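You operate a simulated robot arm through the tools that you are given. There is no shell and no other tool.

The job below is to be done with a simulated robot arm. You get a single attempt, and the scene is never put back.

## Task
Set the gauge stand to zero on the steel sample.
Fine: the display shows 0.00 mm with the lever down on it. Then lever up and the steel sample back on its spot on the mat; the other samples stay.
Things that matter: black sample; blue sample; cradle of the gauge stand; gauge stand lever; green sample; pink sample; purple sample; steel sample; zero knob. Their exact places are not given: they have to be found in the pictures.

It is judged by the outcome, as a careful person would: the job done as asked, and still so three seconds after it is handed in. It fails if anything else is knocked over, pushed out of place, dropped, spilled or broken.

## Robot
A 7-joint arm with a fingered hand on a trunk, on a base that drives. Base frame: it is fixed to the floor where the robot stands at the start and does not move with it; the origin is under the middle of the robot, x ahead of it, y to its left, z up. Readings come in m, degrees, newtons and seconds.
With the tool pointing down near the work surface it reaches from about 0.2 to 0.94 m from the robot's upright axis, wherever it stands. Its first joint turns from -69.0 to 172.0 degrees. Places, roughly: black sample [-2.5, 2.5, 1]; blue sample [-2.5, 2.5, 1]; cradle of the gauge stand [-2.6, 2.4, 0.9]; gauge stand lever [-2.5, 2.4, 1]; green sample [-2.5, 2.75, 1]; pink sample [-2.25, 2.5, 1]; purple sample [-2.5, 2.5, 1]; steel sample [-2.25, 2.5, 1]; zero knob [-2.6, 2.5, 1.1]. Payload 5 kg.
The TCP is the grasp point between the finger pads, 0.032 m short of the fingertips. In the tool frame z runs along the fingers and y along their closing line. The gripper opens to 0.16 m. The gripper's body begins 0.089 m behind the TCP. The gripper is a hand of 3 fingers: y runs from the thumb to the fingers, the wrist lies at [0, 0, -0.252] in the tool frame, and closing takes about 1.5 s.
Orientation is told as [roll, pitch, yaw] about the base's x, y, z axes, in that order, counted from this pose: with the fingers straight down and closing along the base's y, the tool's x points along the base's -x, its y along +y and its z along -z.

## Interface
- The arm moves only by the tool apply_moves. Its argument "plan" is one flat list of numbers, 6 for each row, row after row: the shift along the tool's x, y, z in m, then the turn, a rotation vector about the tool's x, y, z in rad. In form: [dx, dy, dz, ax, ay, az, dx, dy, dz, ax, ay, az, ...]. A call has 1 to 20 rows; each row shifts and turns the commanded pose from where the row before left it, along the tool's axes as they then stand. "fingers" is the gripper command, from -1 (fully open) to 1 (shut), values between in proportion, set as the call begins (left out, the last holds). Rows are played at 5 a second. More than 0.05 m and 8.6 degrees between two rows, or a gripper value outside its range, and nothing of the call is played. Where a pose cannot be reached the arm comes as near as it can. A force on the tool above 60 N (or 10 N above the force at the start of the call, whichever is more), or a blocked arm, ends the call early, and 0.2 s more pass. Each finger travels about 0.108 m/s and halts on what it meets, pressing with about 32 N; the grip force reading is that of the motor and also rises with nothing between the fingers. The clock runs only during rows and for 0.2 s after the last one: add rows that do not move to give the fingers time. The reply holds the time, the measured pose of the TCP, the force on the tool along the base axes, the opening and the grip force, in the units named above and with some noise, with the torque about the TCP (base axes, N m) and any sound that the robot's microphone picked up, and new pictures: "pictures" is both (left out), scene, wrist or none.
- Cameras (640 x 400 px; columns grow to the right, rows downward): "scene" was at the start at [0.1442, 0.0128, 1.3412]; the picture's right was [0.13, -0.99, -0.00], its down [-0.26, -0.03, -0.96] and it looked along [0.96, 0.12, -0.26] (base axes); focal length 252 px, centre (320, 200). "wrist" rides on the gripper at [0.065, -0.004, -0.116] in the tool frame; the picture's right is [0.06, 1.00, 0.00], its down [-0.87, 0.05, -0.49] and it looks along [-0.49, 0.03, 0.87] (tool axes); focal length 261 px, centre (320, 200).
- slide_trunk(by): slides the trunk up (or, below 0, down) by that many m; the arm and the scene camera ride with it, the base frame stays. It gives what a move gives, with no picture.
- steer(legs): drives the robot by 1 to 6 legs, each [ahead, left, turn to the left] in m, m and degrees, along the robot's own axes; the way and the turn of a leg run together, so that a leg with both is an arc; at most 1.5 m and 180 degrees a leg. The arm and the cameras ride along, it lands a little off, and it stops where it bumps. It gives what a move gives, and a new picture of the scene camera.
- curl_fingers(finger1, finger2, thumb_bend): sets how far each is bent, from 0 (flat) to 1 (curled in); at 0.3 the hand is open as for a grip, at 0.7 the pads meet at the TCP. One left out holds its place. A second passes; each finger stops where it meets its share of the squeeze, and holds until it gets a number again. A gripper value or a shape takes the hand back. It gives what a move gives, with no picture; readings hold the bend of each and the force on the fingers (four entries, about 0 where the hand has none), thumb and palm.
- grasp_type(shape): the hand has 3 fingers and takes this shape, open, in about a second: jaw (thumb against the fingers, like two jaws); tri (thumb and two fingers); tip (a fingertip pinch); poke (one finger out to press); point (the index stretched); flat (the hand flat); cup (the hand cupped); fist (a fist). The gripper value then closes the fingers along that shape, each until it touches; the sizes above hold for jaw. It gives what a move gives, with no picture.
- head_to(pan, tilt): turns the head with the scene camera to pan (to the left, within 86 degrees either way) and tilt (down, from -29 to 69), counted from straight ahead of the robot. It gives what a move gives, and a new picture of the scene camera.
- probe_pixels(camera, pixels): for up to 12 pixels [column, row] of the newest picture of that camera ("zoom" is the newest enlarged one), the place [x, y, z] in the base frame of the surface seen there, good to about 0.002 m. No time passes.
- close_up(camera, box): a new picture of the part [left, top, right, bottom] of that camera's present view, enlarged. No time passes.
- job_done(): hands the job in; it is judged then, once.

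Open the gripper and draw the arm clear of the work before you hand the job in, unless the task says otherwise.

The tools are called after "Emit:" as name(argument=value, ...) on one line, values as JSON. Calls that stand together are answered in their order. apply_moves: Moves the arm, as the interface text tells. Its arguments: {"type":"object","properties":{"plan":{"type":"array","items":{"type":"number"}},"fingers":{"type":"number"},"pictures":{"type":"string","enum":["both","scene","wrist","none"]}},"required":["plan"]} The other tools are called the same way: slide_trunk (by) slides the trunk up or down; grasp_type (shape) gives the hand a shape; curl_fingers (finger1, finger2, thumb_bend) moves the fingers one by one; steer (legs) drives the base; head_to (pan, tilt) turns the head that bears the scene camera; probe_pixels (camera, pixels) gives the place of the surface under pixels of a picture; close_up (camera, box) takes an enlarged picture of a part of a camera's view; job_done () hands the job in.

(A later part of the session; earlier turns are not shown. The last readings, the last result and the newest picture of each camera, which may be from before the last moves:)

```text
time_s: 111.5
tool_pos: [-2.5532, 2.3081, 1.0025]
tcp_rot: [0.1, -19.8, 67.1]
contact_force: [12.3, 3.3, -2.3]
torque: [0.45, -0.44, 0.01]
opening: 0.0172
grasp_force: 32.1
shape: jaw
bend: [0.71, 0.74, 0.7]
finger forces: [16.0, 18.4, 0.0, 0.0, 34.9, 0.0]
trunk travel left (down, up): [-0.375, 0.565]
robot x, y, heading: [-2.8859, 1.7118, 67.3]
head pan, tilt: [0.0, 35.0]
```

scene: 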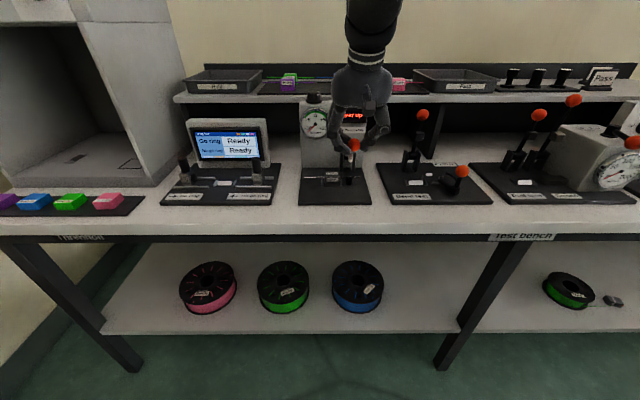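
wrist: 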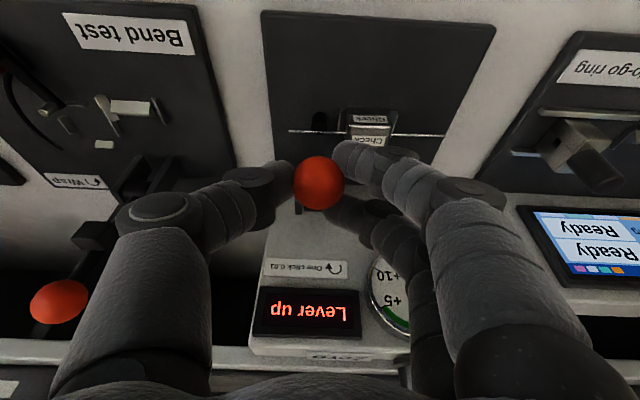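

Still fine (about 10 N sideways, the hand being slightly left of the lever plane). I continue to ~85° with a 2 mm rightward trim.

Emit:
apply_moves(plan=[0.0081, -0.0005, 0.0067, 0, 0, 0, 0.008, -0.0005, 0.0068, 0, 0, 0, 0.0068, -0.0005, 0.008, 0, 0, 0, 0.0067, -0.0005, 0.0081, 0, 0, 0, 0.0053, 0, 0.0091, 0, 0, 0, 0, 0, 0, 0, 0, 0], pictures="both")

Emit:
close_up(camera="scene", box=[288, 90, 388, 200])

```text
time_s: 112.9
tool_pos: [-2.5608, 2.2898, 0.9541]
tcp_rot: [0.0, -19.8, 67.2]
contact_force: [6.4, 11.5, 0.5]
torque: [0.53, -0.32, 0.07]
opening: 0.0165
grasp_force: 31.6
shape: jaw
bend: [0.7, 0.74, 0.7]
finger forces: [18.0, 20.4, 0.0, 0.0, 29.5, 0.0]
trunk travel left (down, up): [-0.375, 0.565]
robot x, y, heading: [-2.8826, 1.7133, 67.3]
head pan, tilt: [0.0, 35.0]
```

scene: 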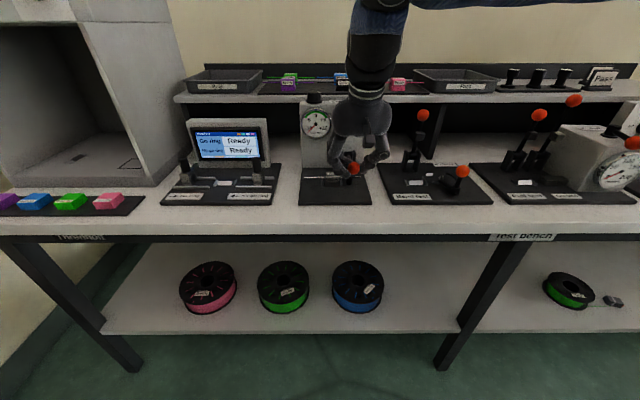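
wrist: 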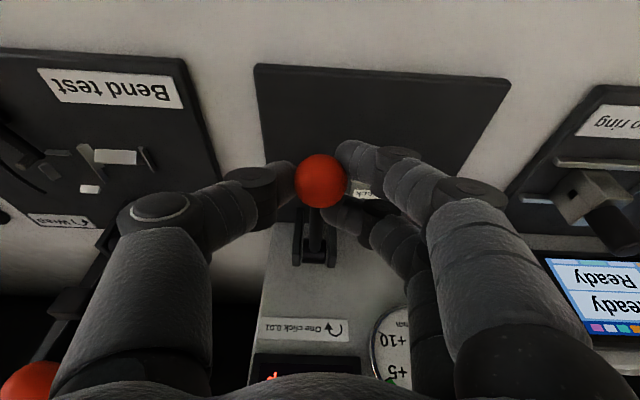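

```text
3.64 times, centred on (338, 145) of scene
```

zoom: 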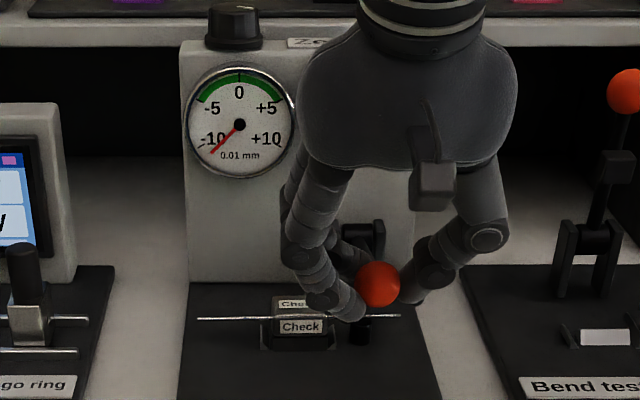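

Lever is near 80°; forces are ~13 N radial. I continue down in small rows toward contact with the strand, trimming 2 mm toward the pivot.

Emit:
apply_moves(plan=[0.0034, 0, 0.0098, 0, 0, 0, 0.002, 0, 0.0049, 0, 0, 0, 0.0021, 0, 0.0048, 0, 0, 0, 0, 0, 0, 0, 0, 0], pictures="both")

Emit:
close_up(camera="scene", box=[288, 90, 388, 200])

Emit:
close_up(camera="wrist", box=[220, 240, 440, 400])

```text
time_s: 113.9
tool_pos: [-2.5615, 2.2885, 0.9337]
tcp_rot: [0.0, -19.9, 67.1]
contact_force: [-1.4, -2.5, 4.4]
torque: [0.54, -0.34, 0.28]
opening: 0.0168
grasp_force: 32.0
shape: jaw
bend: [0.7, 0.75, 0.71]
finger forces: [18.6, 26.2, 0.0, 0.0, 31.0, 0.0]
trunk travel left (down, up): [-0.375, 0.565]
robot x, y, heading: [-2.884, 1.7126, 67.1]
head pan, tilt: [0.0, 35.0]
```

scene: 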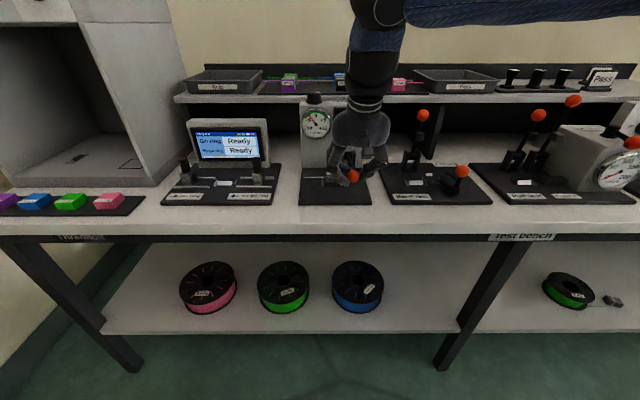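
wrist: 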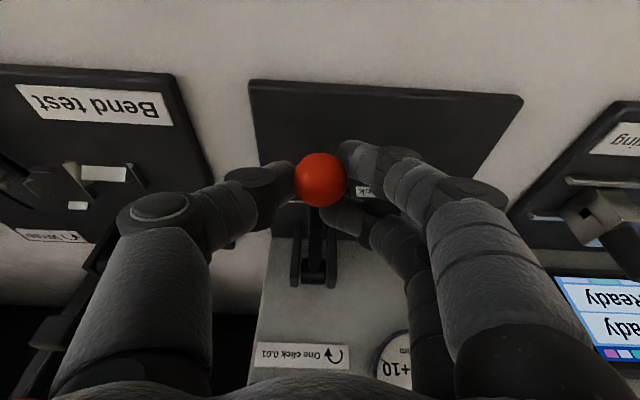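

```text
3.64 times, centred on (338, 145) of scene
```

zoom: 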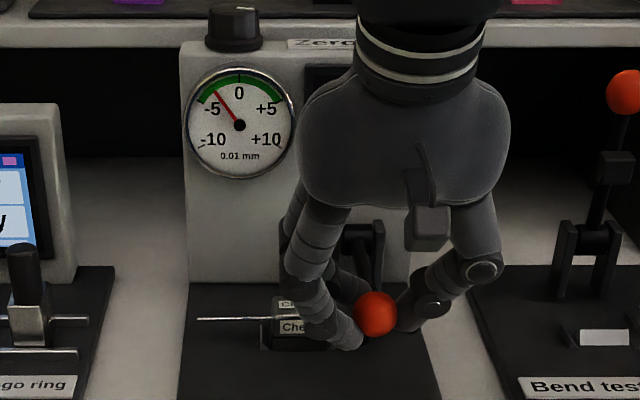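

```text
2.50 times, centred on (330, 320) of wrist
```

zoom: 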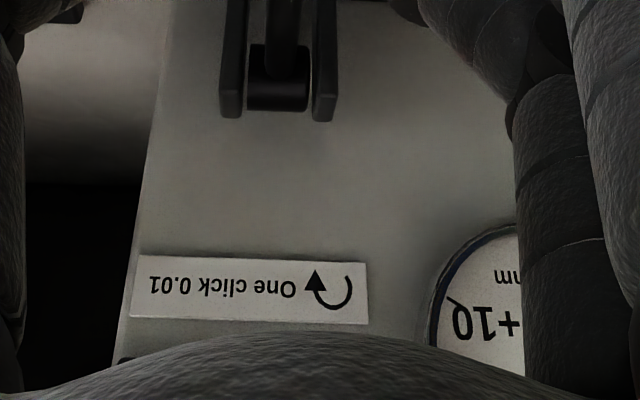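

The dial needle jumped to about -4, so the lever is down on the strand. I press 3 mm further gently to make sure it is seated.

Emit:
apply_moves(plan=[0.0005, 0, 0.0014, 0, 0, 0, 0.0005, 0, 0.0014, 0, 0, 0, 0, 0, 0, 0, 0, 0], pictures="scene")

Emit:
close_up(camera="scene", box=[288, 90, 388, 200])

```text
time_s: 114.7
tool_pos: [-2.5605, 2.2885, 0.9306]
tcp_rot: [0.0, -20.1, 67.1]
contact_force: [-1.7, -4.8, 3.6]
torque: [0.54, -0.29, 0.29]
opening: 0.0173
grasp_force: 31.7
shape: jaw
bend: [0.7, 0.75, 0.71]
finger forces: [18.8, 27.3, 0.1, 0.1, 30.8, 0.0]
trunk travel left (down, up): [-0.375, 0.565]
robot x, y, heading: [-2.8847, 1.7159, 67.3]
head pan, tilt: [0.0, 35.0]
```

scene: 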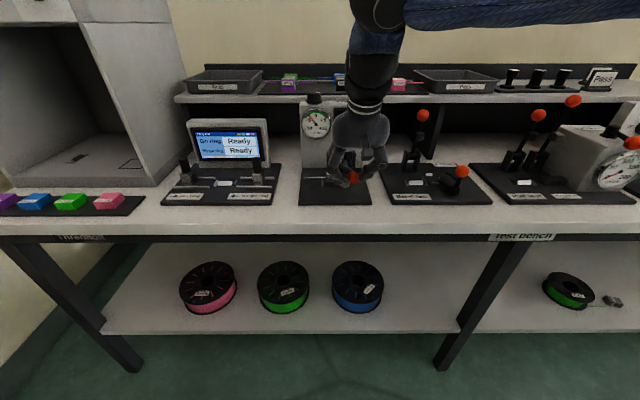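

```text
3.64 times, centred on (338, 145) of scene
```

zoom: 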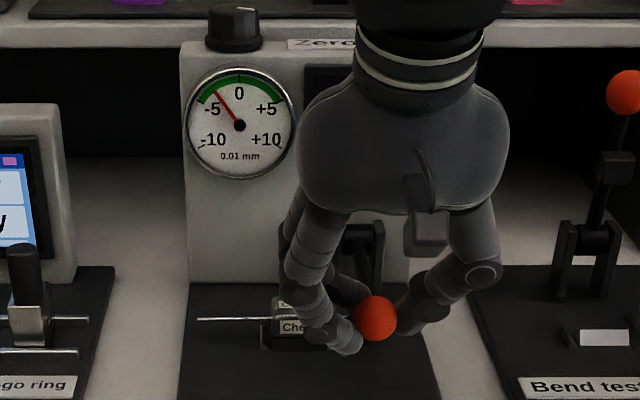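

Reading unchanged at about -4 with only ~5 N. I press another 3 mm to feel the stop.

Emit:
apply_moves(plan=[0.0005, 0, 0.0014, 0, 0, 0, 0.0005, 0, 0.0014, 0, 0, 0, 0, 0, 0, 0, 0, 0], pictures="none")

```text
time_s: 115.5
tool_pos: [-2.5616, 2.2885, 0.9285]
tcp_rot: [0.0, -20.0, 67.2]
contact_force: [-3.8, -5.8, 4.5]
torque: [0.53, -0.35, 0.36]
opening: 0.0173
grasp_force: 32.0
shape: jaw
bend: [0.7, 0.75, 0.71]
finger forces: [18.8, 28.3, 0.0, 0.1, 31.1, 0.0]
trunk travel left (down, up): [-0.375, 0.565]
robot x, y, heading: [-2.884, 1.7115, 67.5]
head pan, tilt: [0.0, 35.0]
```

Little resistance change. I release the ball and see whether the lever stays down by itself.

Emit:
apply_moves(plan=[0, 0, 0, 0, 0, 0, 0, 0, 0, 0, 0, 0, 0, 0, 0, 0, 0, 0], fingers=0.2, pictures="both")

Emit:
close_up(camera="scene", box=[288, 90, 388, 200])

```text
time_s: 116.3
tool_pos: [-2.5592, 2.288, 0.9284]
tcp_rot: [-0.1, -20.0, 67.1]
contact_force: [0.0, 0.4, 0.2]
torque: [0.02, 0.01, 0.02]
opening: 0.0634
grasp_force: 0.0
shape: jaw
bend: [0.73, 0.73, 0.7]
finger forces: [0.0, 0.0, 0.1, 0.1, 0.0, 0.0]
trunk travel left (down, up): [-0.375, 0.565]
robot x, y, heading: [-2.8843, 1.7166, 67.3]
head pan, tilt: [0.0, 35.0]
```

scene: 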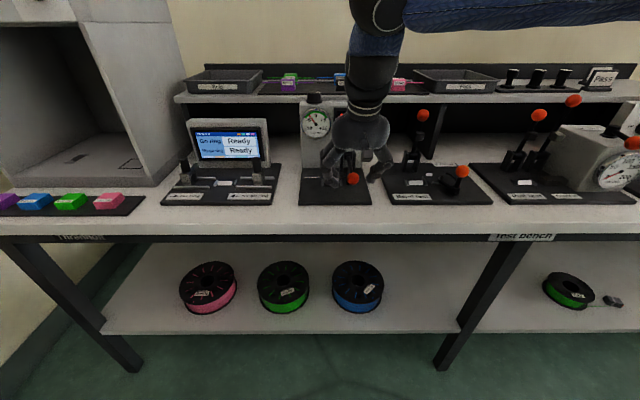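
wrist: 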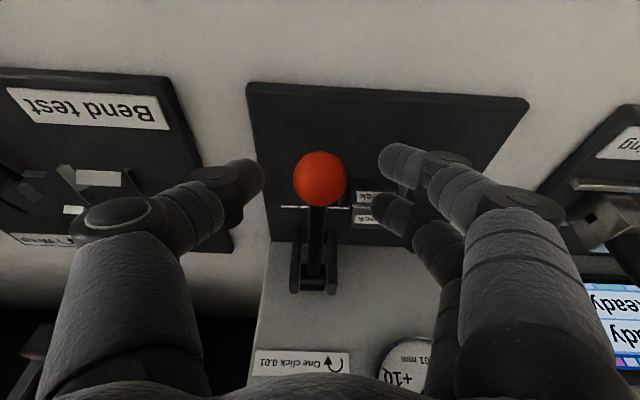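

```text
3.64 times, centred on (338, 145) of scene
```

zoom: 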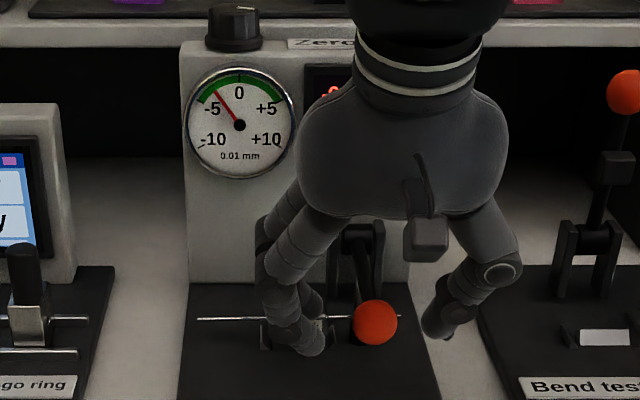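

The lever stays down with the needle at about -4. I withdraw the hand up and back along the tool axis to see the display.

Emit:
apply_moves(plan=[0, 0, -0.03, 0, 0, 0, 0, 0, -0.045, 0, 0, 0, 0, 0, -0.045, 0, 0, 0, 0, 0, -0.045, 0, 0, 0, 0, 0, -0.045, 0, 0, 0, 0, 0, -0.045, 0, 0, 0, 0, 0, 0, 0, 0, 0], pictures="scene")

Emit:
close_up(camera="scene", box=[288, 85, 388, 200])

Emit:
close_up(camera="scene", box=[296, 90, 376, 140])

```text
time_s: 117.9
tool_pos: [-2.595, 2.2064, 1.1689]
tcp_rot: [0.0, -19.9, 67.1]
contact_force: [0.6, -0.7, 0.8]
torque: [0.02, 0.02, 0.01]
opening: 0.0635
grasp_force: 0.0
shape: jaw
bend: [0.73, 0.73, 0.7]
finger forces: [0.0, 0.1, 0.1, 0.1, 0.0, 0.0]
trunk travel left (down, up): [-0.375, 0.565]
robot x, y, heading: [-2.8861, 1.7133, 67.4]
head pan, tilt: [0.0, 35.0]
```

scene: 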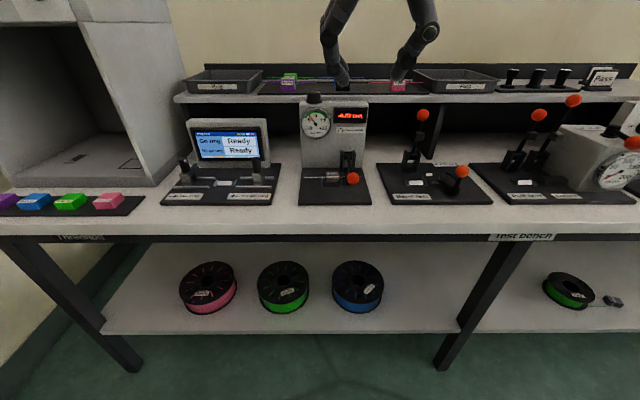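

```text
3.48 times, centred on (338, 142) of scene
```

zoom: 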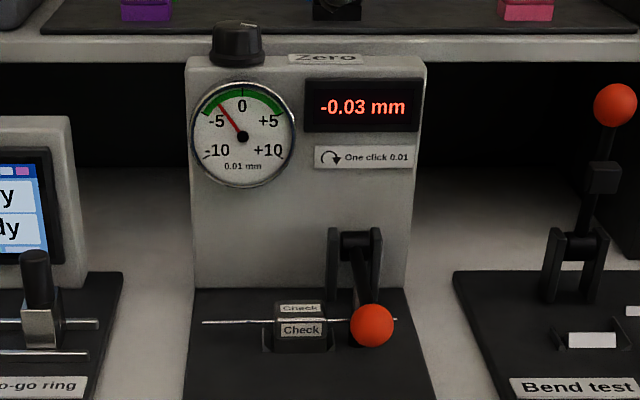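

```text
8.00 times, centred on (336, 115) of scene
```

zoom: 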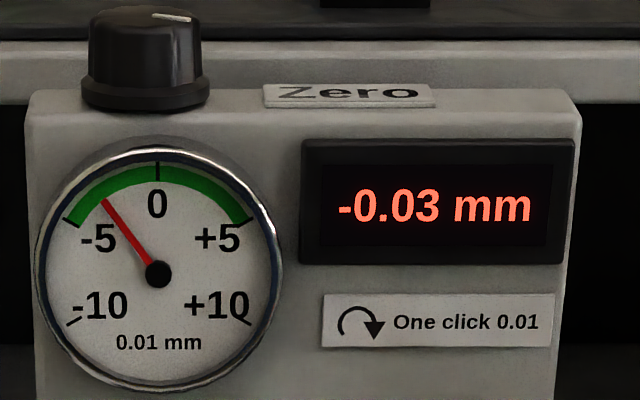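

The display reads -0.03 mm with the lever down, so the knob needs three clicks clockwise. I probe the knob's top, rim and surroundings to locate its axis.

Emit:
probe_pixels(camera="zoom", pixels=[[145, 20], [110, 18], [185, 18], [150, 30], [100, 60], [195, 60], [147, 75], [147, 98], [90, 100], [205, 95], [300, 85], [147, 8]])

Emit:
close_up(camera="scene", box=[300, 86, 332, 106])

```text
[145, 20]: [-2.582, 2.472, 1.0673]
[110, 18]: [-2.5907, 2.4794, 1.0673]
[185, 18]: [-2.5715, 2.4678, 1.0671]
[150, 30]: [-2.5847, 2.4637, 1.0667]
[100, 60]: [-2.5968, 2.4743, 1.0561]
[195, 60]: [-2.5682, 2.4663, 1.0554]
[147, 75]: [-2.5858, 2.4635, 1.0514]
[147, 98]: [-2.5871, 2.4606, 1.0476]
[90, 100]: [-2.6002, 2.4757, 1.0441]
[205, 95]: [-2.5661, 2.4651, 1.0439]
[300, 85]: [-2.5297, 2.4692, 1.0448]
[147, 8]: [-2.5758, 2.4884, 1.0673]
```

```text
16.00 times, centred on (316, 96) of scene
```

zoom: 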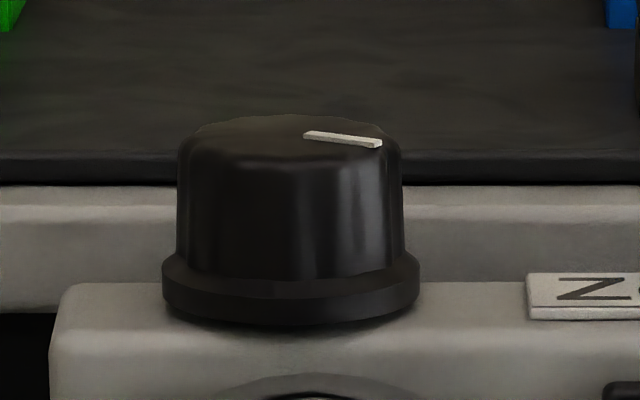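

The knob axis is at about [-2.580, 2.476], top z 1.067, radius ~15 mm. I also probe the shelf and mat edges behind it to be sure fingertips have room there.

Emit:
probe_pixels(camera="zoom", pixels=[[500, 203], [500, 190], [500, 172], [500, 155], [500, 240], [80, 203], [80, 150], [290, 130], [290, 118], [290, 150], [185, 200], [398, 200]])

```text
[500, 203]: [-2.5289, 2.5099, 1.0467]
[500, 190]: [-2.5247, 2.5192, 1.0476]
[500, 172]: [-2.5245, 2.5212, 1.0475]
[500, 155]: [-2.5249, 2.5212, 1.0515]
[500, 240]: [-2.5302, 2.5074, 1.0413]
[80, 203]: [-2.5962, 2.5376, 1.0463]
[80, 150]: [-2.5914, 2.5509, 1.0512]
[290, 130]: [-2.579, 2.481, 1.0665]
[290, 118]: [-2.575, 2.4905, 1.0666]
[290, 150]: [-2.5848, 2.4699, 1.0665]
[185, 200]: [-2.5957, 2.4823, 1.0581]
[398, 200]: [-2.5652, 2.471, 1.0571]
```

Shelf edge is 51 mm behind the knob axis, so there is room all round. I untilt, move above the knob at z ≈ 1.2, and turn to yaw 112° so I have clockwise travel available.

Emit:
apply_moves(plan=[0, 0, 0, 0, 0.1163, 0, 0, 0, 0, 0, 0.1163, 0, 0, 0, 0, 0, 0.1163, 0, -0.0424, 0.0153, -0.0052, 0, 0, 0, -0.0424, 0.0153, -0.0052, 0, 0, 0, -0.0424, 0.0153, -0.0052, 0, 0, 0, -0.0424, 0.0153, -0.0052, 0, 0, 0, -0.0424, 0.0153, -0.0052, 0, 0, 0, -0.0424, 0.0153, -0.0052, 0, 0, 0, 0, 0, 0, 0, 0, -0.131, 0, 0, 0, 0, 0, -0.131, 0, 0, 0, 0, 0, -0.131, 0, 0, 0, 0, 0, -0.131, 0, 0, 0, 0, 0, -0.131, 0, 0, 0, 0, 0, -0.131, 0, 0, 0, 0, 0, 0], pictures="both")

```text
time_s: 121.3
tool_pos: [-2.5817, 2.4694, 1.1949]
tcp_rot: [-0.2, 0.0, 112.2]
contact_force: [-0.3, -0.1, 0.1]
torque: [0.02, -0.02, 0.0]
opening: 0.0635
grasp_force: 0.1
shape: jaw
bend: [0.73, 0.73, 0.7]
finger forces: [0.0, 0.0, 0.0, 0.1, 0.0, 0.0]
out of reach, approached as far as the arm can: row 9
trunk travel left (down, up): [-0.375, 0.565]
robot x, y, heading: [-2.8863, 1.717, 67.2]
head pan, tilt: [0.0, 35.0]
```

scene: 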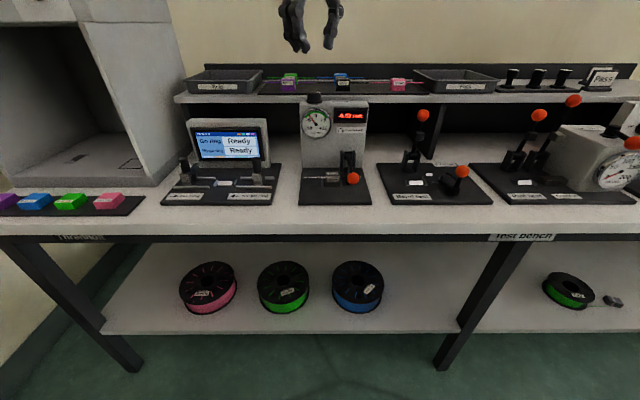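
wrist: 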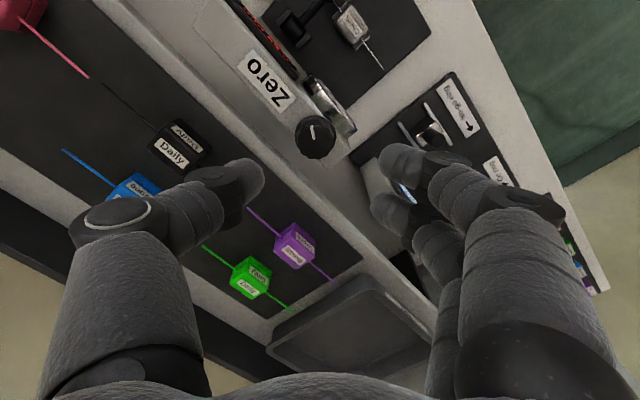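

The knob lies just beyond reach at this height with the trunk low. I raise the trunk 0.15 m so the arm works lower relative to its shoulder, then centre over the knob.

Emit:
slide_trunk(by=0.15)

```text
time_s: 123.1
tool_pos: [-2.5824, 2.4693, 1.3432]
tcp_rot: [-0.1, -0.1, 112.2]
contact_force: [1.0, 0.8, -1.0]
torque: [-0.01, -0.02, -0.03]
opening: 0.0636
grasp_force: 0.1
shape: jaw
bend: [0.73, 0.73, 0.7]
finger forces: [0.0, 0.0, 0.1, 0.0, 0.0, 0.0]
trunk travel left (down, up): [-0.525, 0.415]
robot x, y, heading: [-2.8867, 1.7139, 67.3]
head pan, tilt: [0.0, 35.0]
```

I lower to z ≈ 1.16 while correcting the 7 mm offset to the knob axis.

Emit:
apply_moves(plan=[0, 0, 0.045, 0, 0, 0, -0.002, -0.0015, 0.045, 0, 0, 0, -0.002, -0.0015, 0.045, 0, 0, 0, -0.002, -0.0015, 0.045, 0, 0, 0, 0, 0, 0, 0, 0, 0], pictures="both")

Emit:
close_up(camera="wrist", box=[240, 80, 400, 200])

```text
time_s: 124.3
tool_pos: [-2.5801, 2.4762, 1.1649]
tcp_rot: [-0.2, -0.2, 112.1]
contact_force: [0.4, 0.1, -1.1]
torque: [0.05, -0.02, 0.01]
opening: 0.0635
grasp_force: 0.2
shape: jaw
bend: [0.73, 0.73, 0.7]
finger forces: [0.1, 0.0, 0.0, 0.0, 0.0, 0.0]
trunk travel left (down, up): [-0.525, 0.415]
robot x, y, heading: [-2.8834, 1.7148, 67.1]
head pan, tilt: [0.0, 35.0]
```

scene: 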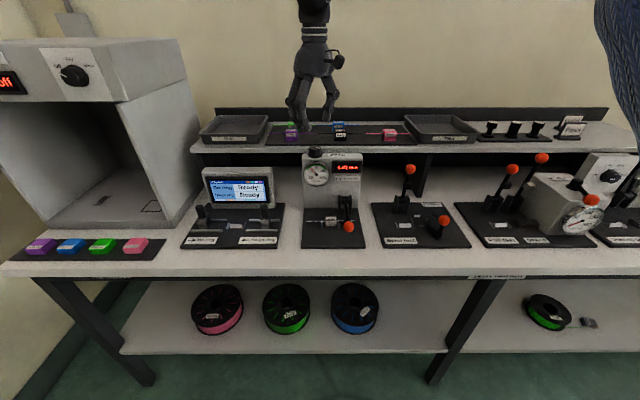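
wrist: 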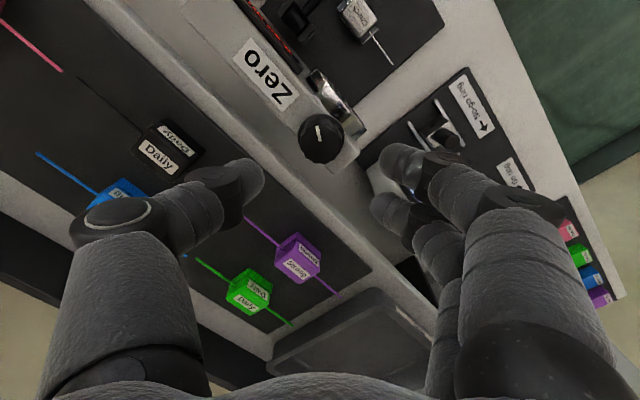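

```text
3.33 times, centred on (320, 140) of wrist
```

zoom: 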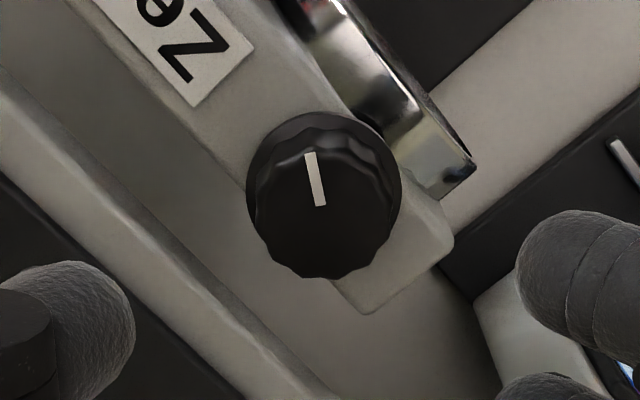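

The knob sits nearly on the tool axis (about 2–3 mm off toward the fingers). I trim by 1.5 mm and descend 50 mm.

Emit:
apply_moves(plan=[-0.001, 0.0015, 0.025, 0, 0, 0, 0, 0, 0.025, 0, 0, 0, 0, 0, 0, 0, 0, 0], pictures="both")

Emit:
close_up(camera="wrist", box=[200, 100, 440, 250])

Emit:
close_up(camera="scene", box=[276, 110, 372, 200])

```text
time_s: 125.1
tool_pos: [-2.5819, 2.4781, 1.1145]
tcp_rot: [-0.1, -0.2, 112.2]
contact_force: [0.0, -0.4, 0.4]
torque: [0.03, 0.0, 0.01]
opening: 0.0638
grasp_force: 0.0
shape: jaw
bend: [0.73, 0.73, 0.7]
finger forces: [0.1, 0.0, 0.0, 0.0, 0.1, 0.0]
trunk travel left (down, up): [-0.525, 0.415]
robot x, y, heading: [-2.8836, 1.7125, 67.2]
head pan, tilt: [0.0, 35.0]
```

scene: 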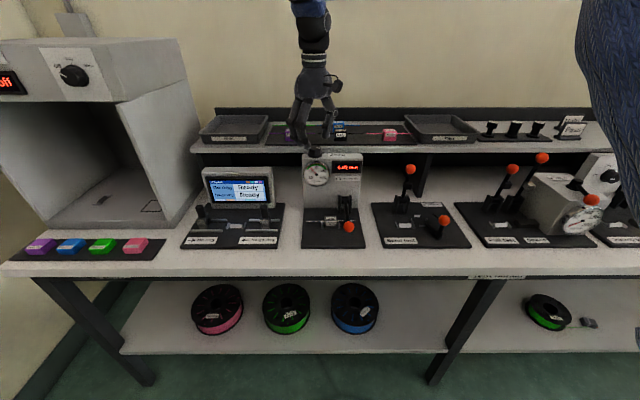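
wrist: 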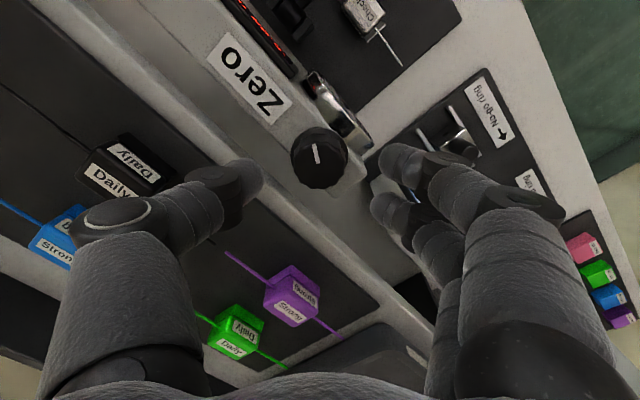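

```text
2.67 times, centred on (320, 175) of wrist
```

zoom: 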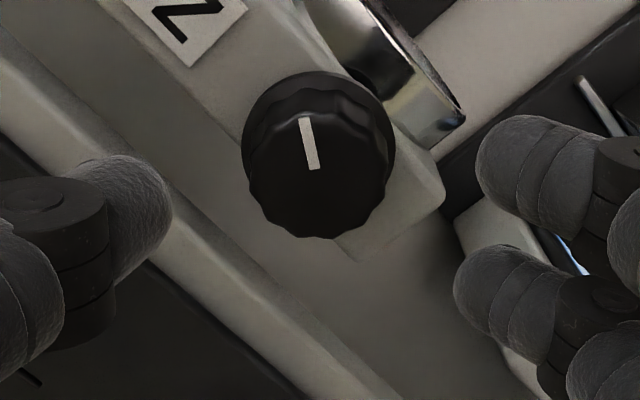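

```text
4.44 times, centred on (324, 155) of scene
```

zoom: 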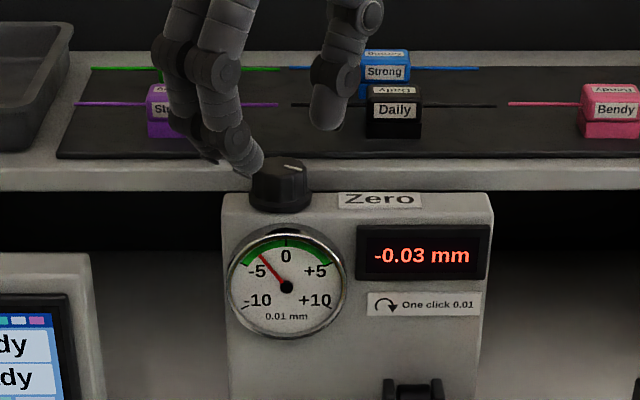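

The knob is now dead centre (320,164) on the tool axis. I descend 26 mm so the tips come alongside the knob, then close.

Emit:
apply_moves(plan=[0, 0, 0.013, 0, 0, 0, 0, 0, 0.013, 0, 0, 0, 0, 0, 0, 0, 0, 0], pictures="none")

Emit:
apply_moves(plan=[0, 0, 0, 0, 0, 0, 0, 0, 0, 0, 0, 0, 0, 0, 0, 0, 0, 0, 0, 0, 0, 0, 0, 0], fingers=0.7, pictures="both")

Emit:
close_up(camera="wrist", box=[200, 100, 440, 250])

```text
time_s: 125.9
tool_pos: [-2.5817, 2.4774, 1.0879]
tcp_rot: [-0.2, -0.1, 112.2]
contact_force: [0.2, 0.0, 0.1]
torque: [-0.02, -0.04, 0.05]
opening: 0.0636
grasp_force: 0.1
shape: jaw
bend: [0.73, 0.73, 0.7]
finger forces: [0.0, 0.0, 0.0, 0.0, 0.0, 0.0]
trunk travel left (down, up): [-0.525, 0.415]
robot x, y, heading: [-2.8833, 1.7148, 67.1]
head pan, tilt: [0.0, 35.0]
```

```text
time_s: 126.9
tool_pos: [-2.5801, 2.4783, 1.0877]
tcp_rot: [-0.1, -0.2, 112.2]
contact_force: [2.9, 0.8, -2.5]
torque: [0.04, -0.06, 0.01]
opening: 0.0229
grasp_force: 32.0
shape: jaw
bend: [0.72, 0.72, 0.7]
finger forces: [13.1, 13.3, 0.0, 0.0, 29.7, 0.0]
trunk travel left (down, up): [-0.525, 0.415]
robot x, y, heading: [-2.885, 1.716, 67.5]
head pan, tilt: [0.0, 35.0]
```

scene: 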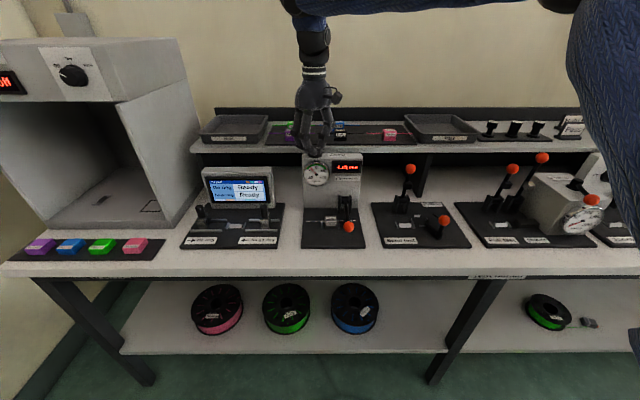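
wrist: 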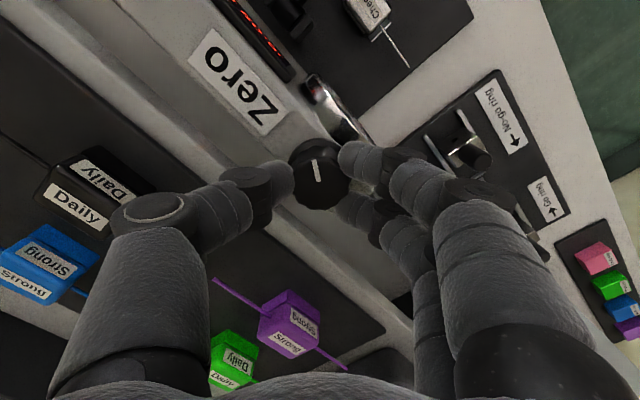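

```text
2.67 times, centred on (320, 175) of wrist
```

zoom: 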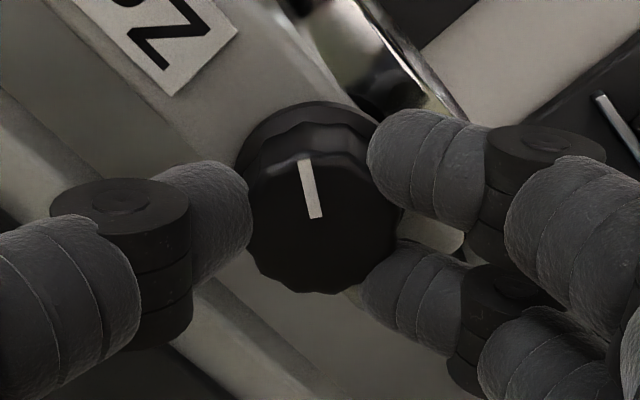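

The knob is gripped (13+13 vs 30 N). I rotate about 11° clockwise and read the display.

Emit:
apply_moves(plan=[0, 0, 0, 0, 0, 0.1, 0, 0, 0, 0, 0, 0.1, 0, 0, 0, 0, 0, 0], pictures="scene")

Emit:
close_up(camera="scene", box=[292, 150, 372, 200])

```text
time_s: 127.7
tool_pos: [-2.5818, 2.4778, 1.0875]
tcp_rot: [0.0, -0.1, 100.6]
contact_force: [3.8, 3.6, -1.6]
torque: [0.09, -0.11, -0.04]
opening: 0.023
grasp_force: 31.8
shape: jaw
bend: [0.72, 0.72, 0.7]
finger forces: [12.0, 14.3, 0.0, 0.1, 31.1, 0.0]
trunk travel left (down, up): [-0.525, 0.415]
robot x, y, heading: [-2.8846, 1.7188, 67.2]
head pan, tilt: [0.0, 35.0]
```

scene: 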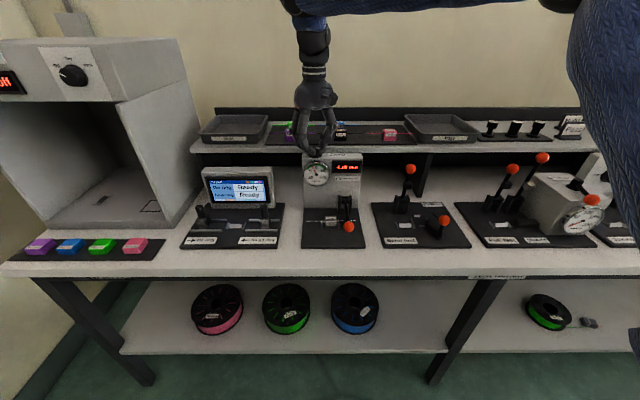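

```text
8.00 times, centred on (332, 175) of scene
```

zoom: 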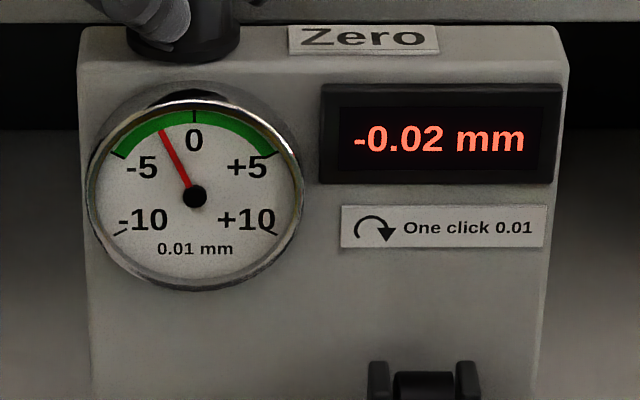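

It went to -0.02. I continue about 11° more clockwise.

Emit:
apply_moves(plan=[0, 0, 0, 0, 0, 0.1, 0, 0, 0, 0, 0, 0.1, 0, 0, 0, 0, 0, 0], pictures="scene")

Emit:
close_up(camera="scene", box=[292, 150, 372, 200])

```text
time_s: 128.5
tool_pos: [-2.5811, 2.4774, 1.088]
tcp_rot: [-0.1, -0.1, 89.3]
contact_force: [2.2, 6.6, -2.3]
torque: [0.11, -0.08, 0.02]
opening: 0.0227
grasp_force: 32.4
shape: jaw
bend: [0.72, 0.72, 0.7]
finger forces: [12.0, 15.7, 0.1, 0.1, 30.6, 0.0]
trunk travel left (down, up): [-0.525, 0.415]
robot x, y, heading: [-2.8839, 1.7164, 67.5]
head pan, tilt: [0.0, 35.0]
```

scene: 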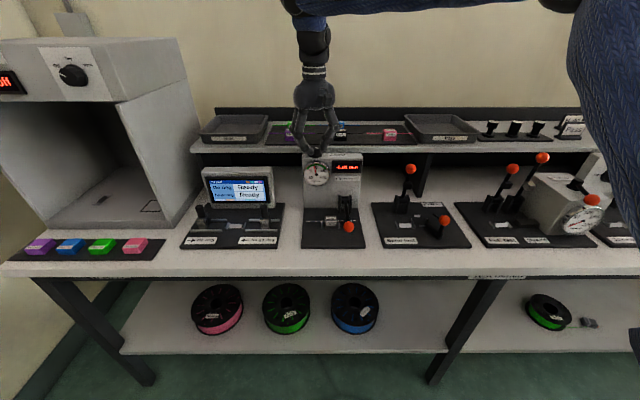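

```text
8.00 times, centred on (332, 175) of scene
```

zoom: 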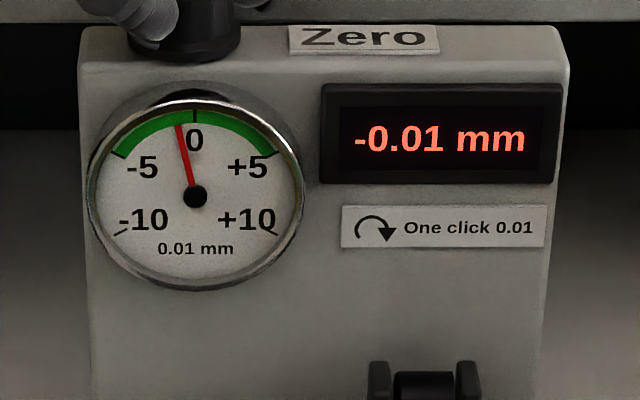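

-0.01 now after ~23°, so roughly 11–12° per click. I turn another 11.5°.

Emit:
apply_moves(plan=[0, 0, 0, 0, 0, 0.1, 0, 0, 0, 0, 0, 0.1, 0, 0, 0, 0, 0, 0], pictures="scene")

Emit:
close_up(camera="scene", box=[292, 150, 372, 200])

```text
time_s: 129.3
tool_pos: [-2.5812, 2.4785, 1.0881]
tcp_rot: [0.0, -0.1, 77.7]
contact_force: [2.4, 6.8, -0.6]
torque: [0.13, -0.02, -0.01]
opening: 0.0228
grasp_force: 32.3
shape: jaw
bend: [0.72, 0.72, 0.7]
finger forces: [12.5, 16.4, 0.1, 0.0, 29.8, 0.0]
trunk travel left (down, up): [-0.525, 0.415]
robot x, y, heading: [-2.8833, 1.7153, 67.3]
head pan, tilt: [0.0, 35.0]
```

scene: 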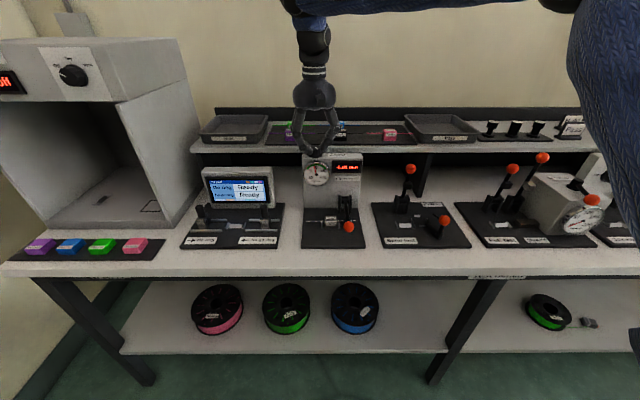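

```text
8.00 times, centred on (332, 175) of scene
```

zoom: 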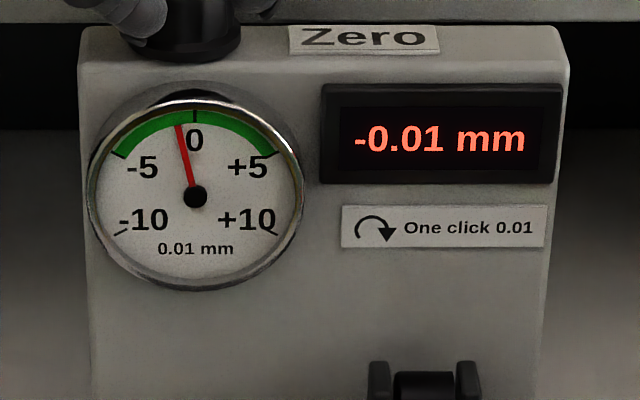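

Still -0.01 at ~34.5° total, so a click is likely 15°. I turn another ~10.5° to reach 45°.

Emit:
apply_moves(plan=[0, 0, 0, 0, 0, 0.09, 0, 0, 0, 0, 0, 0.09, 0, 0, 0, 0, 0, 0], pictures="scene")

Emit:
close_up(camera="scene", box=[292, 150, 372, 200])

```text
time_s: 130.1
tool_pos: [-2.582, 2.4784, 1.0876]
tcp_rot: [0.0, 0.0, 67.4]
contact_force: [1.8, 6.6, 1.1]
torque: [0.14, -0.01, 0.01]
opening: 0.023
grasp_force: 31.6
shape: jaw
bend: [0.72, 0.72, 0.7]
finger forces: [13.1, 17.6, 0.0, 0.0, 29.5, 0.0]
trunk travel left (down, up): [-0.525, 0.415]
robot x, y, heading: [-2.8874, 1.7155, 67.3]
head pan, tilt: [0.0, 35.0]
```

scene: 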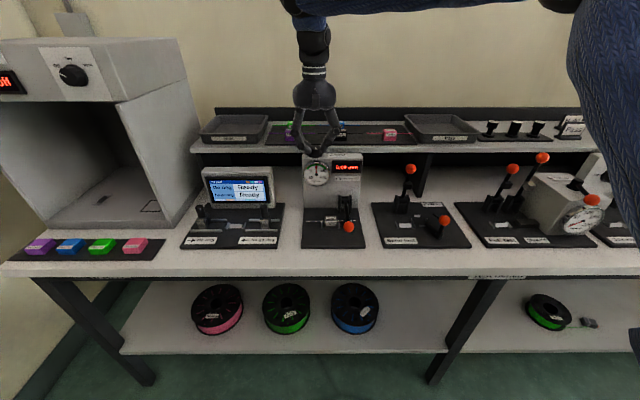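

```text
8.00 times, centred on (332, 175) of scene
```

zoom: 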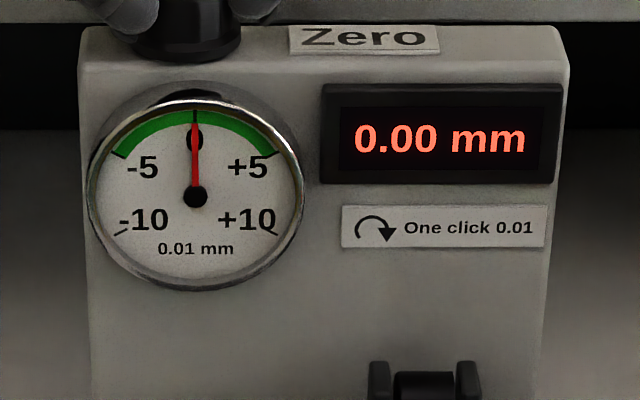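

The display now shows 0.00 mm with the needle exactly on 0. I release the knob and check it holds.

Emit:
apply_moves(plan=[0, 0, 0, 0, 0, 0, 0, 0, 0, 0, 0, 0, 0, 0, 0, 0, 0, 0], fingers=0.2, pictures="none")

Emit:
apply_moves(plan=[0, 0, -0.02, 0, 0, 0, 0, 0, -0.04, 0, 0, 0, 0, 0, -0.045, 0, 0, 0, 0, 0, -0.045, 0, 0, 0, 0, 0, 0, 0, 0, 0], pictures="scene")

Emit:
close_up(camera="scene", box=[284, 130, 380, 250])

```text
time_s: 130.9
tool_pos: [-2.5814, 2.4774, 1.0879]
tcp_rot: [-0.1, -0.2, 67.5]
contact_force: [0.3, -0.9, 0.3]
torque: [-0.03, -0.02, 0.0]
opening: 0.0632
grasp_force: 0.0
shape: jaw
bend: [0.73, 0.73, 0.7]
finger forces: [0.1, 0.0, 0.0, 0.0, 0.1, 0.0]
trunk travel left (down, up): [-0.525, 0.415]
robot x, y, heading: [-2.8885, 1.7131, 67.3]
head pan, tilt: [0.0, 35.0]
```

```text
time_s: 132.1
tool_pos: [-2.579, 2.4789, 1.2377]
tcp_rot: [0.0, -0.2, 67.5]
contact_force: [-0.1, 0.0, -0.4]
torque: [-0.02, 0.01, 0.0]
opening: 0.0637
grasp_force: 0.0
shape: jaw
bend: [0.73, 0.73, 0.7]
finger forces: [0.0, 0.1, 0.0, 0.0, 0.0, 0.0]
trunk travel left (down, up): [-0.525, 0.415]
robot x, y, heading: [-2.8872, 1.7115, 67.6]
head pan, tilt: [0.0, 35.0]
```

scene: 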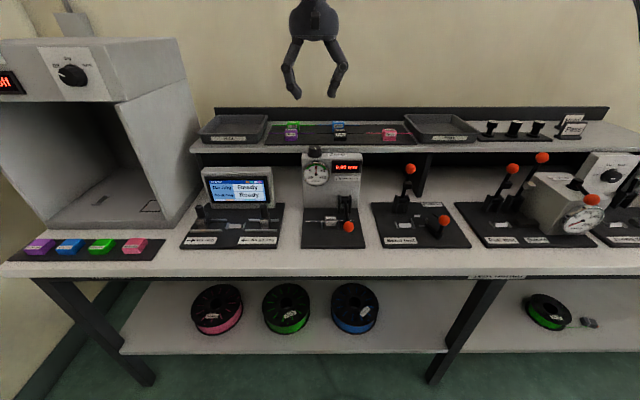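

```text
3.33 times, centred on (332, 190) of scene
```

zoom: 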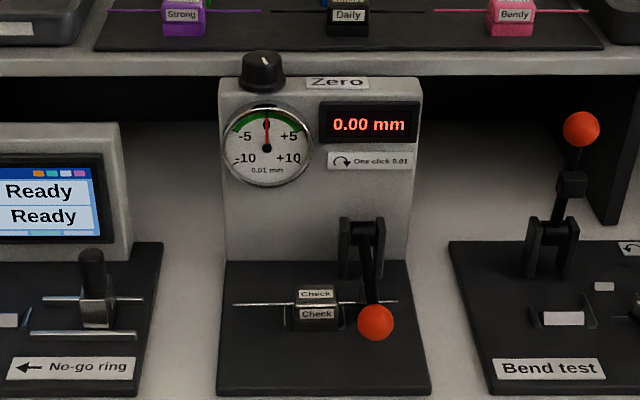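

The zero holds at 0.00 mm with the lever down and the knob released. Now I probe the lowered ball and move back toward it, then lower the trunk to the working height used before.

Emit:
probe_pixels(camera="scene", pixels=[[349, 227], [349, 223], [345, 227], [353, 227], [349, 230], [344, 205], [331, 222], [331, 217]])

Emit:
apply_moves(plan=[0.042, -0.0184, 0, 0, 0, 0, 0.042, -0.0184, 0, 0, 0, 0, 0.042, -0.0184, 0, 0, 0, 0, 0.042, -0.0184, 0, 0, 0, 0, 0.042, -0.0184, 0, 0, 0, 0, 0, 0, 0, 0, 0, 0], pictures="none")

Emit:
slide_trunk(by=-0.15)

```text
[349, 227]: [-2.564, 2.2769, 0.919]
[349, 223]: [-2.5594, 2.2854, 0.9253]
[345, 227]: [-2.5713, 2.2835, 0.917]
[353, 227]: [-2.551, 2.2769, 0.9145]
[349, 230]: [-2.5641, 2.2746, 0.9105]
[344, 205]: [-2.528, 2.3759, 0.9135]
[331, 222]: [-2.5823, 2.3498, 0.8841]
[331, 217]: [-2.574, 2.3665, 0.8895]
```

```text
time_s: 133.5
tool_pos: [-2.5777, 2.2478, 1.2375]
tcp_rot: [-0.1, -0.1, 67.5]
contact_force: [-0.8, 0.1, -0.1]
torque: [-0.01, -0.01, 0.01]
opening: 0.0635
grasp_force: 0.1
shape: jaw
bend: [0.73, 0.73, 0.7]
finger forces: [0.0, 0.0, 0.0, 0.1, 0.0, 0.0]
trunk travel left (down, up): [-0.525, 0.415]
robot x, y, heading: [-2.8843, 1.7103, 67.4]
head pan, tilt: [0.0, 35.0]
```

```text
time_s: 135.2
tool_pos: [-2.5773, 2.2454, 1.0878]
tcp_rot: [0.0, -0.1, 67.5]
contact_force: [0.1, 0.1, 0.2]
torque: [0.02, -0.01, -0.01]
opening: 0.0637
grasp_force: 0.1
shape: jaw
bend: [0.73, 0.73, 0.7]
finger forces: [0.0, 0.1, 0.0, 0.1, 0.0, 0.0]
trunk travel left (down, up): [-0.375, 0.565]
robot x, y, heading: [-2.8843, 1.7119, 67.4]
head pan, tilt: [0.0, 35.0]
```

The lowered ball centre is at z ≈ 0.910, about 0.111 in depth. I tilt the hand 20° again and advance halfway toward it.

Emit:
apply_moves(plan=[0, 0, 0, 0, -0.1163, 0, 0, 0, 0, 0, -0.1163, 0, 0, 0, 0, 0, -0.1163, 0, 0.009, -0.0004, 0.04, 0, 0, 0, 0.009, -0.0003, 0.04, 0, 0, 0, 0, 0, 0, 0, 0, 0], pictures="both")

```text
time_s: 136.6
tool_pos: [-2.5709, 2.2564, 1.0056]
tcp_rot: [0.2, -20.2, 67.4]
contact_force: [0.9, -1.1, 0.2]
torque: [-0.01, 0.03, 0.02]
opening: 0.0637
grasp_force: 0.1
shape: jaw
bend: [0.73, 0.73, 0.7]
finger forces: [0.0, 0.1, 0.0, 0.0, 0.0, 0.0]
trunk travel left (down, up): [-0.375, 0.565]
robot x, y, heading: [-2.8867, 1.7194, 67.1]
head pan, tilt: [0.0, 35.0]
```

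scene: 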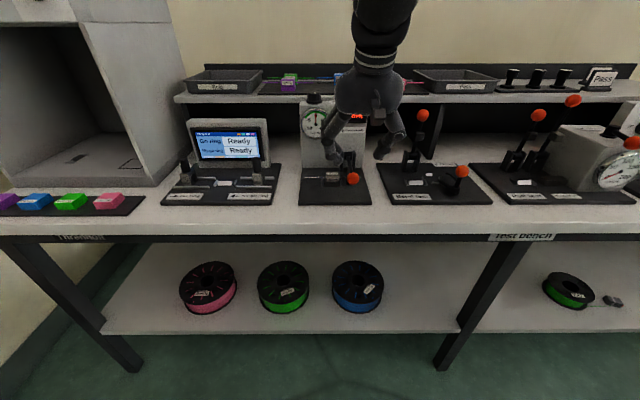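
wrist: 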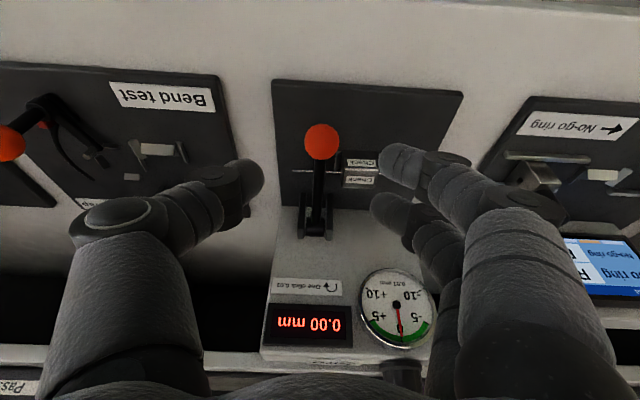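

Ball is centred at (321,140) and the display still shows 0.00 mm. I advance the remaining 80 mm and check clearance before closing.

Emit:
apply_moves(plan=[0.0007, 0, 0.03, 0, 0, 0, 0.0006, 0, 0.03, 0, 0, 0, 0.0006, 0, 0.0196, 0, 0, 0, 0, 0, 0, 0, 0, 0], pictures="both")

Emit:
close_up(camera="wrist", box=[160, 100, 480, 300])

```text
time_s: 137.6
tool_pos: [-2.5624, 2.2808, 0.9297]
tcp_rot: [0.1, -20.3, 67.5]
contact_force: [0.8, -0.7, -0.8]
torque: [-0.06, -0.02, 0.02]
opening: 0.0636
grasp_force: 0.1
shape: jaw
bend: [0.73, 0.73, 0.7]
finger forces: [0.0, 0.1, 0.1, 0.1, 0.1, 0.1]
trunk travel left (down, up): [-0.375, 0.565]
robot x, y, heading: [-2.883, 1.7154, 67.4]
head pan, tilt: [0.0, 35.0]
```

scene: 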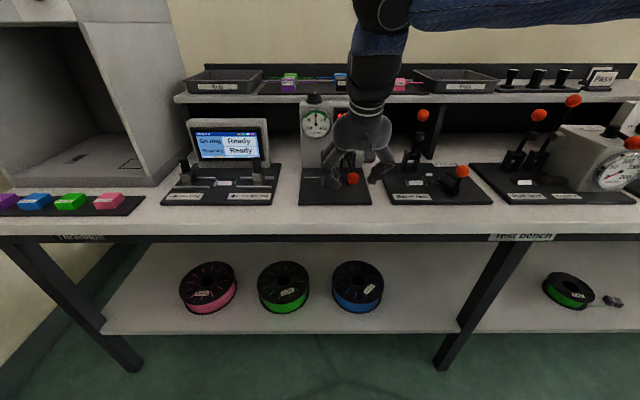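
wrist: 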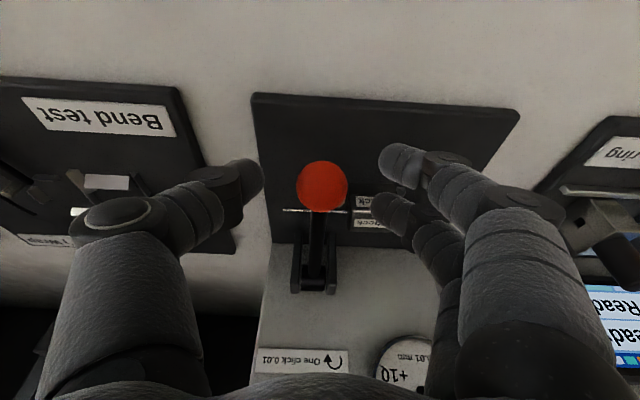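

```text
2.00 times, centred on (320, 200) of wrist
```

zoom: 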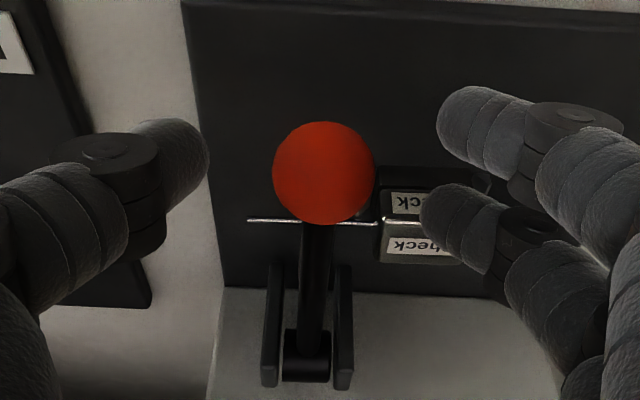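

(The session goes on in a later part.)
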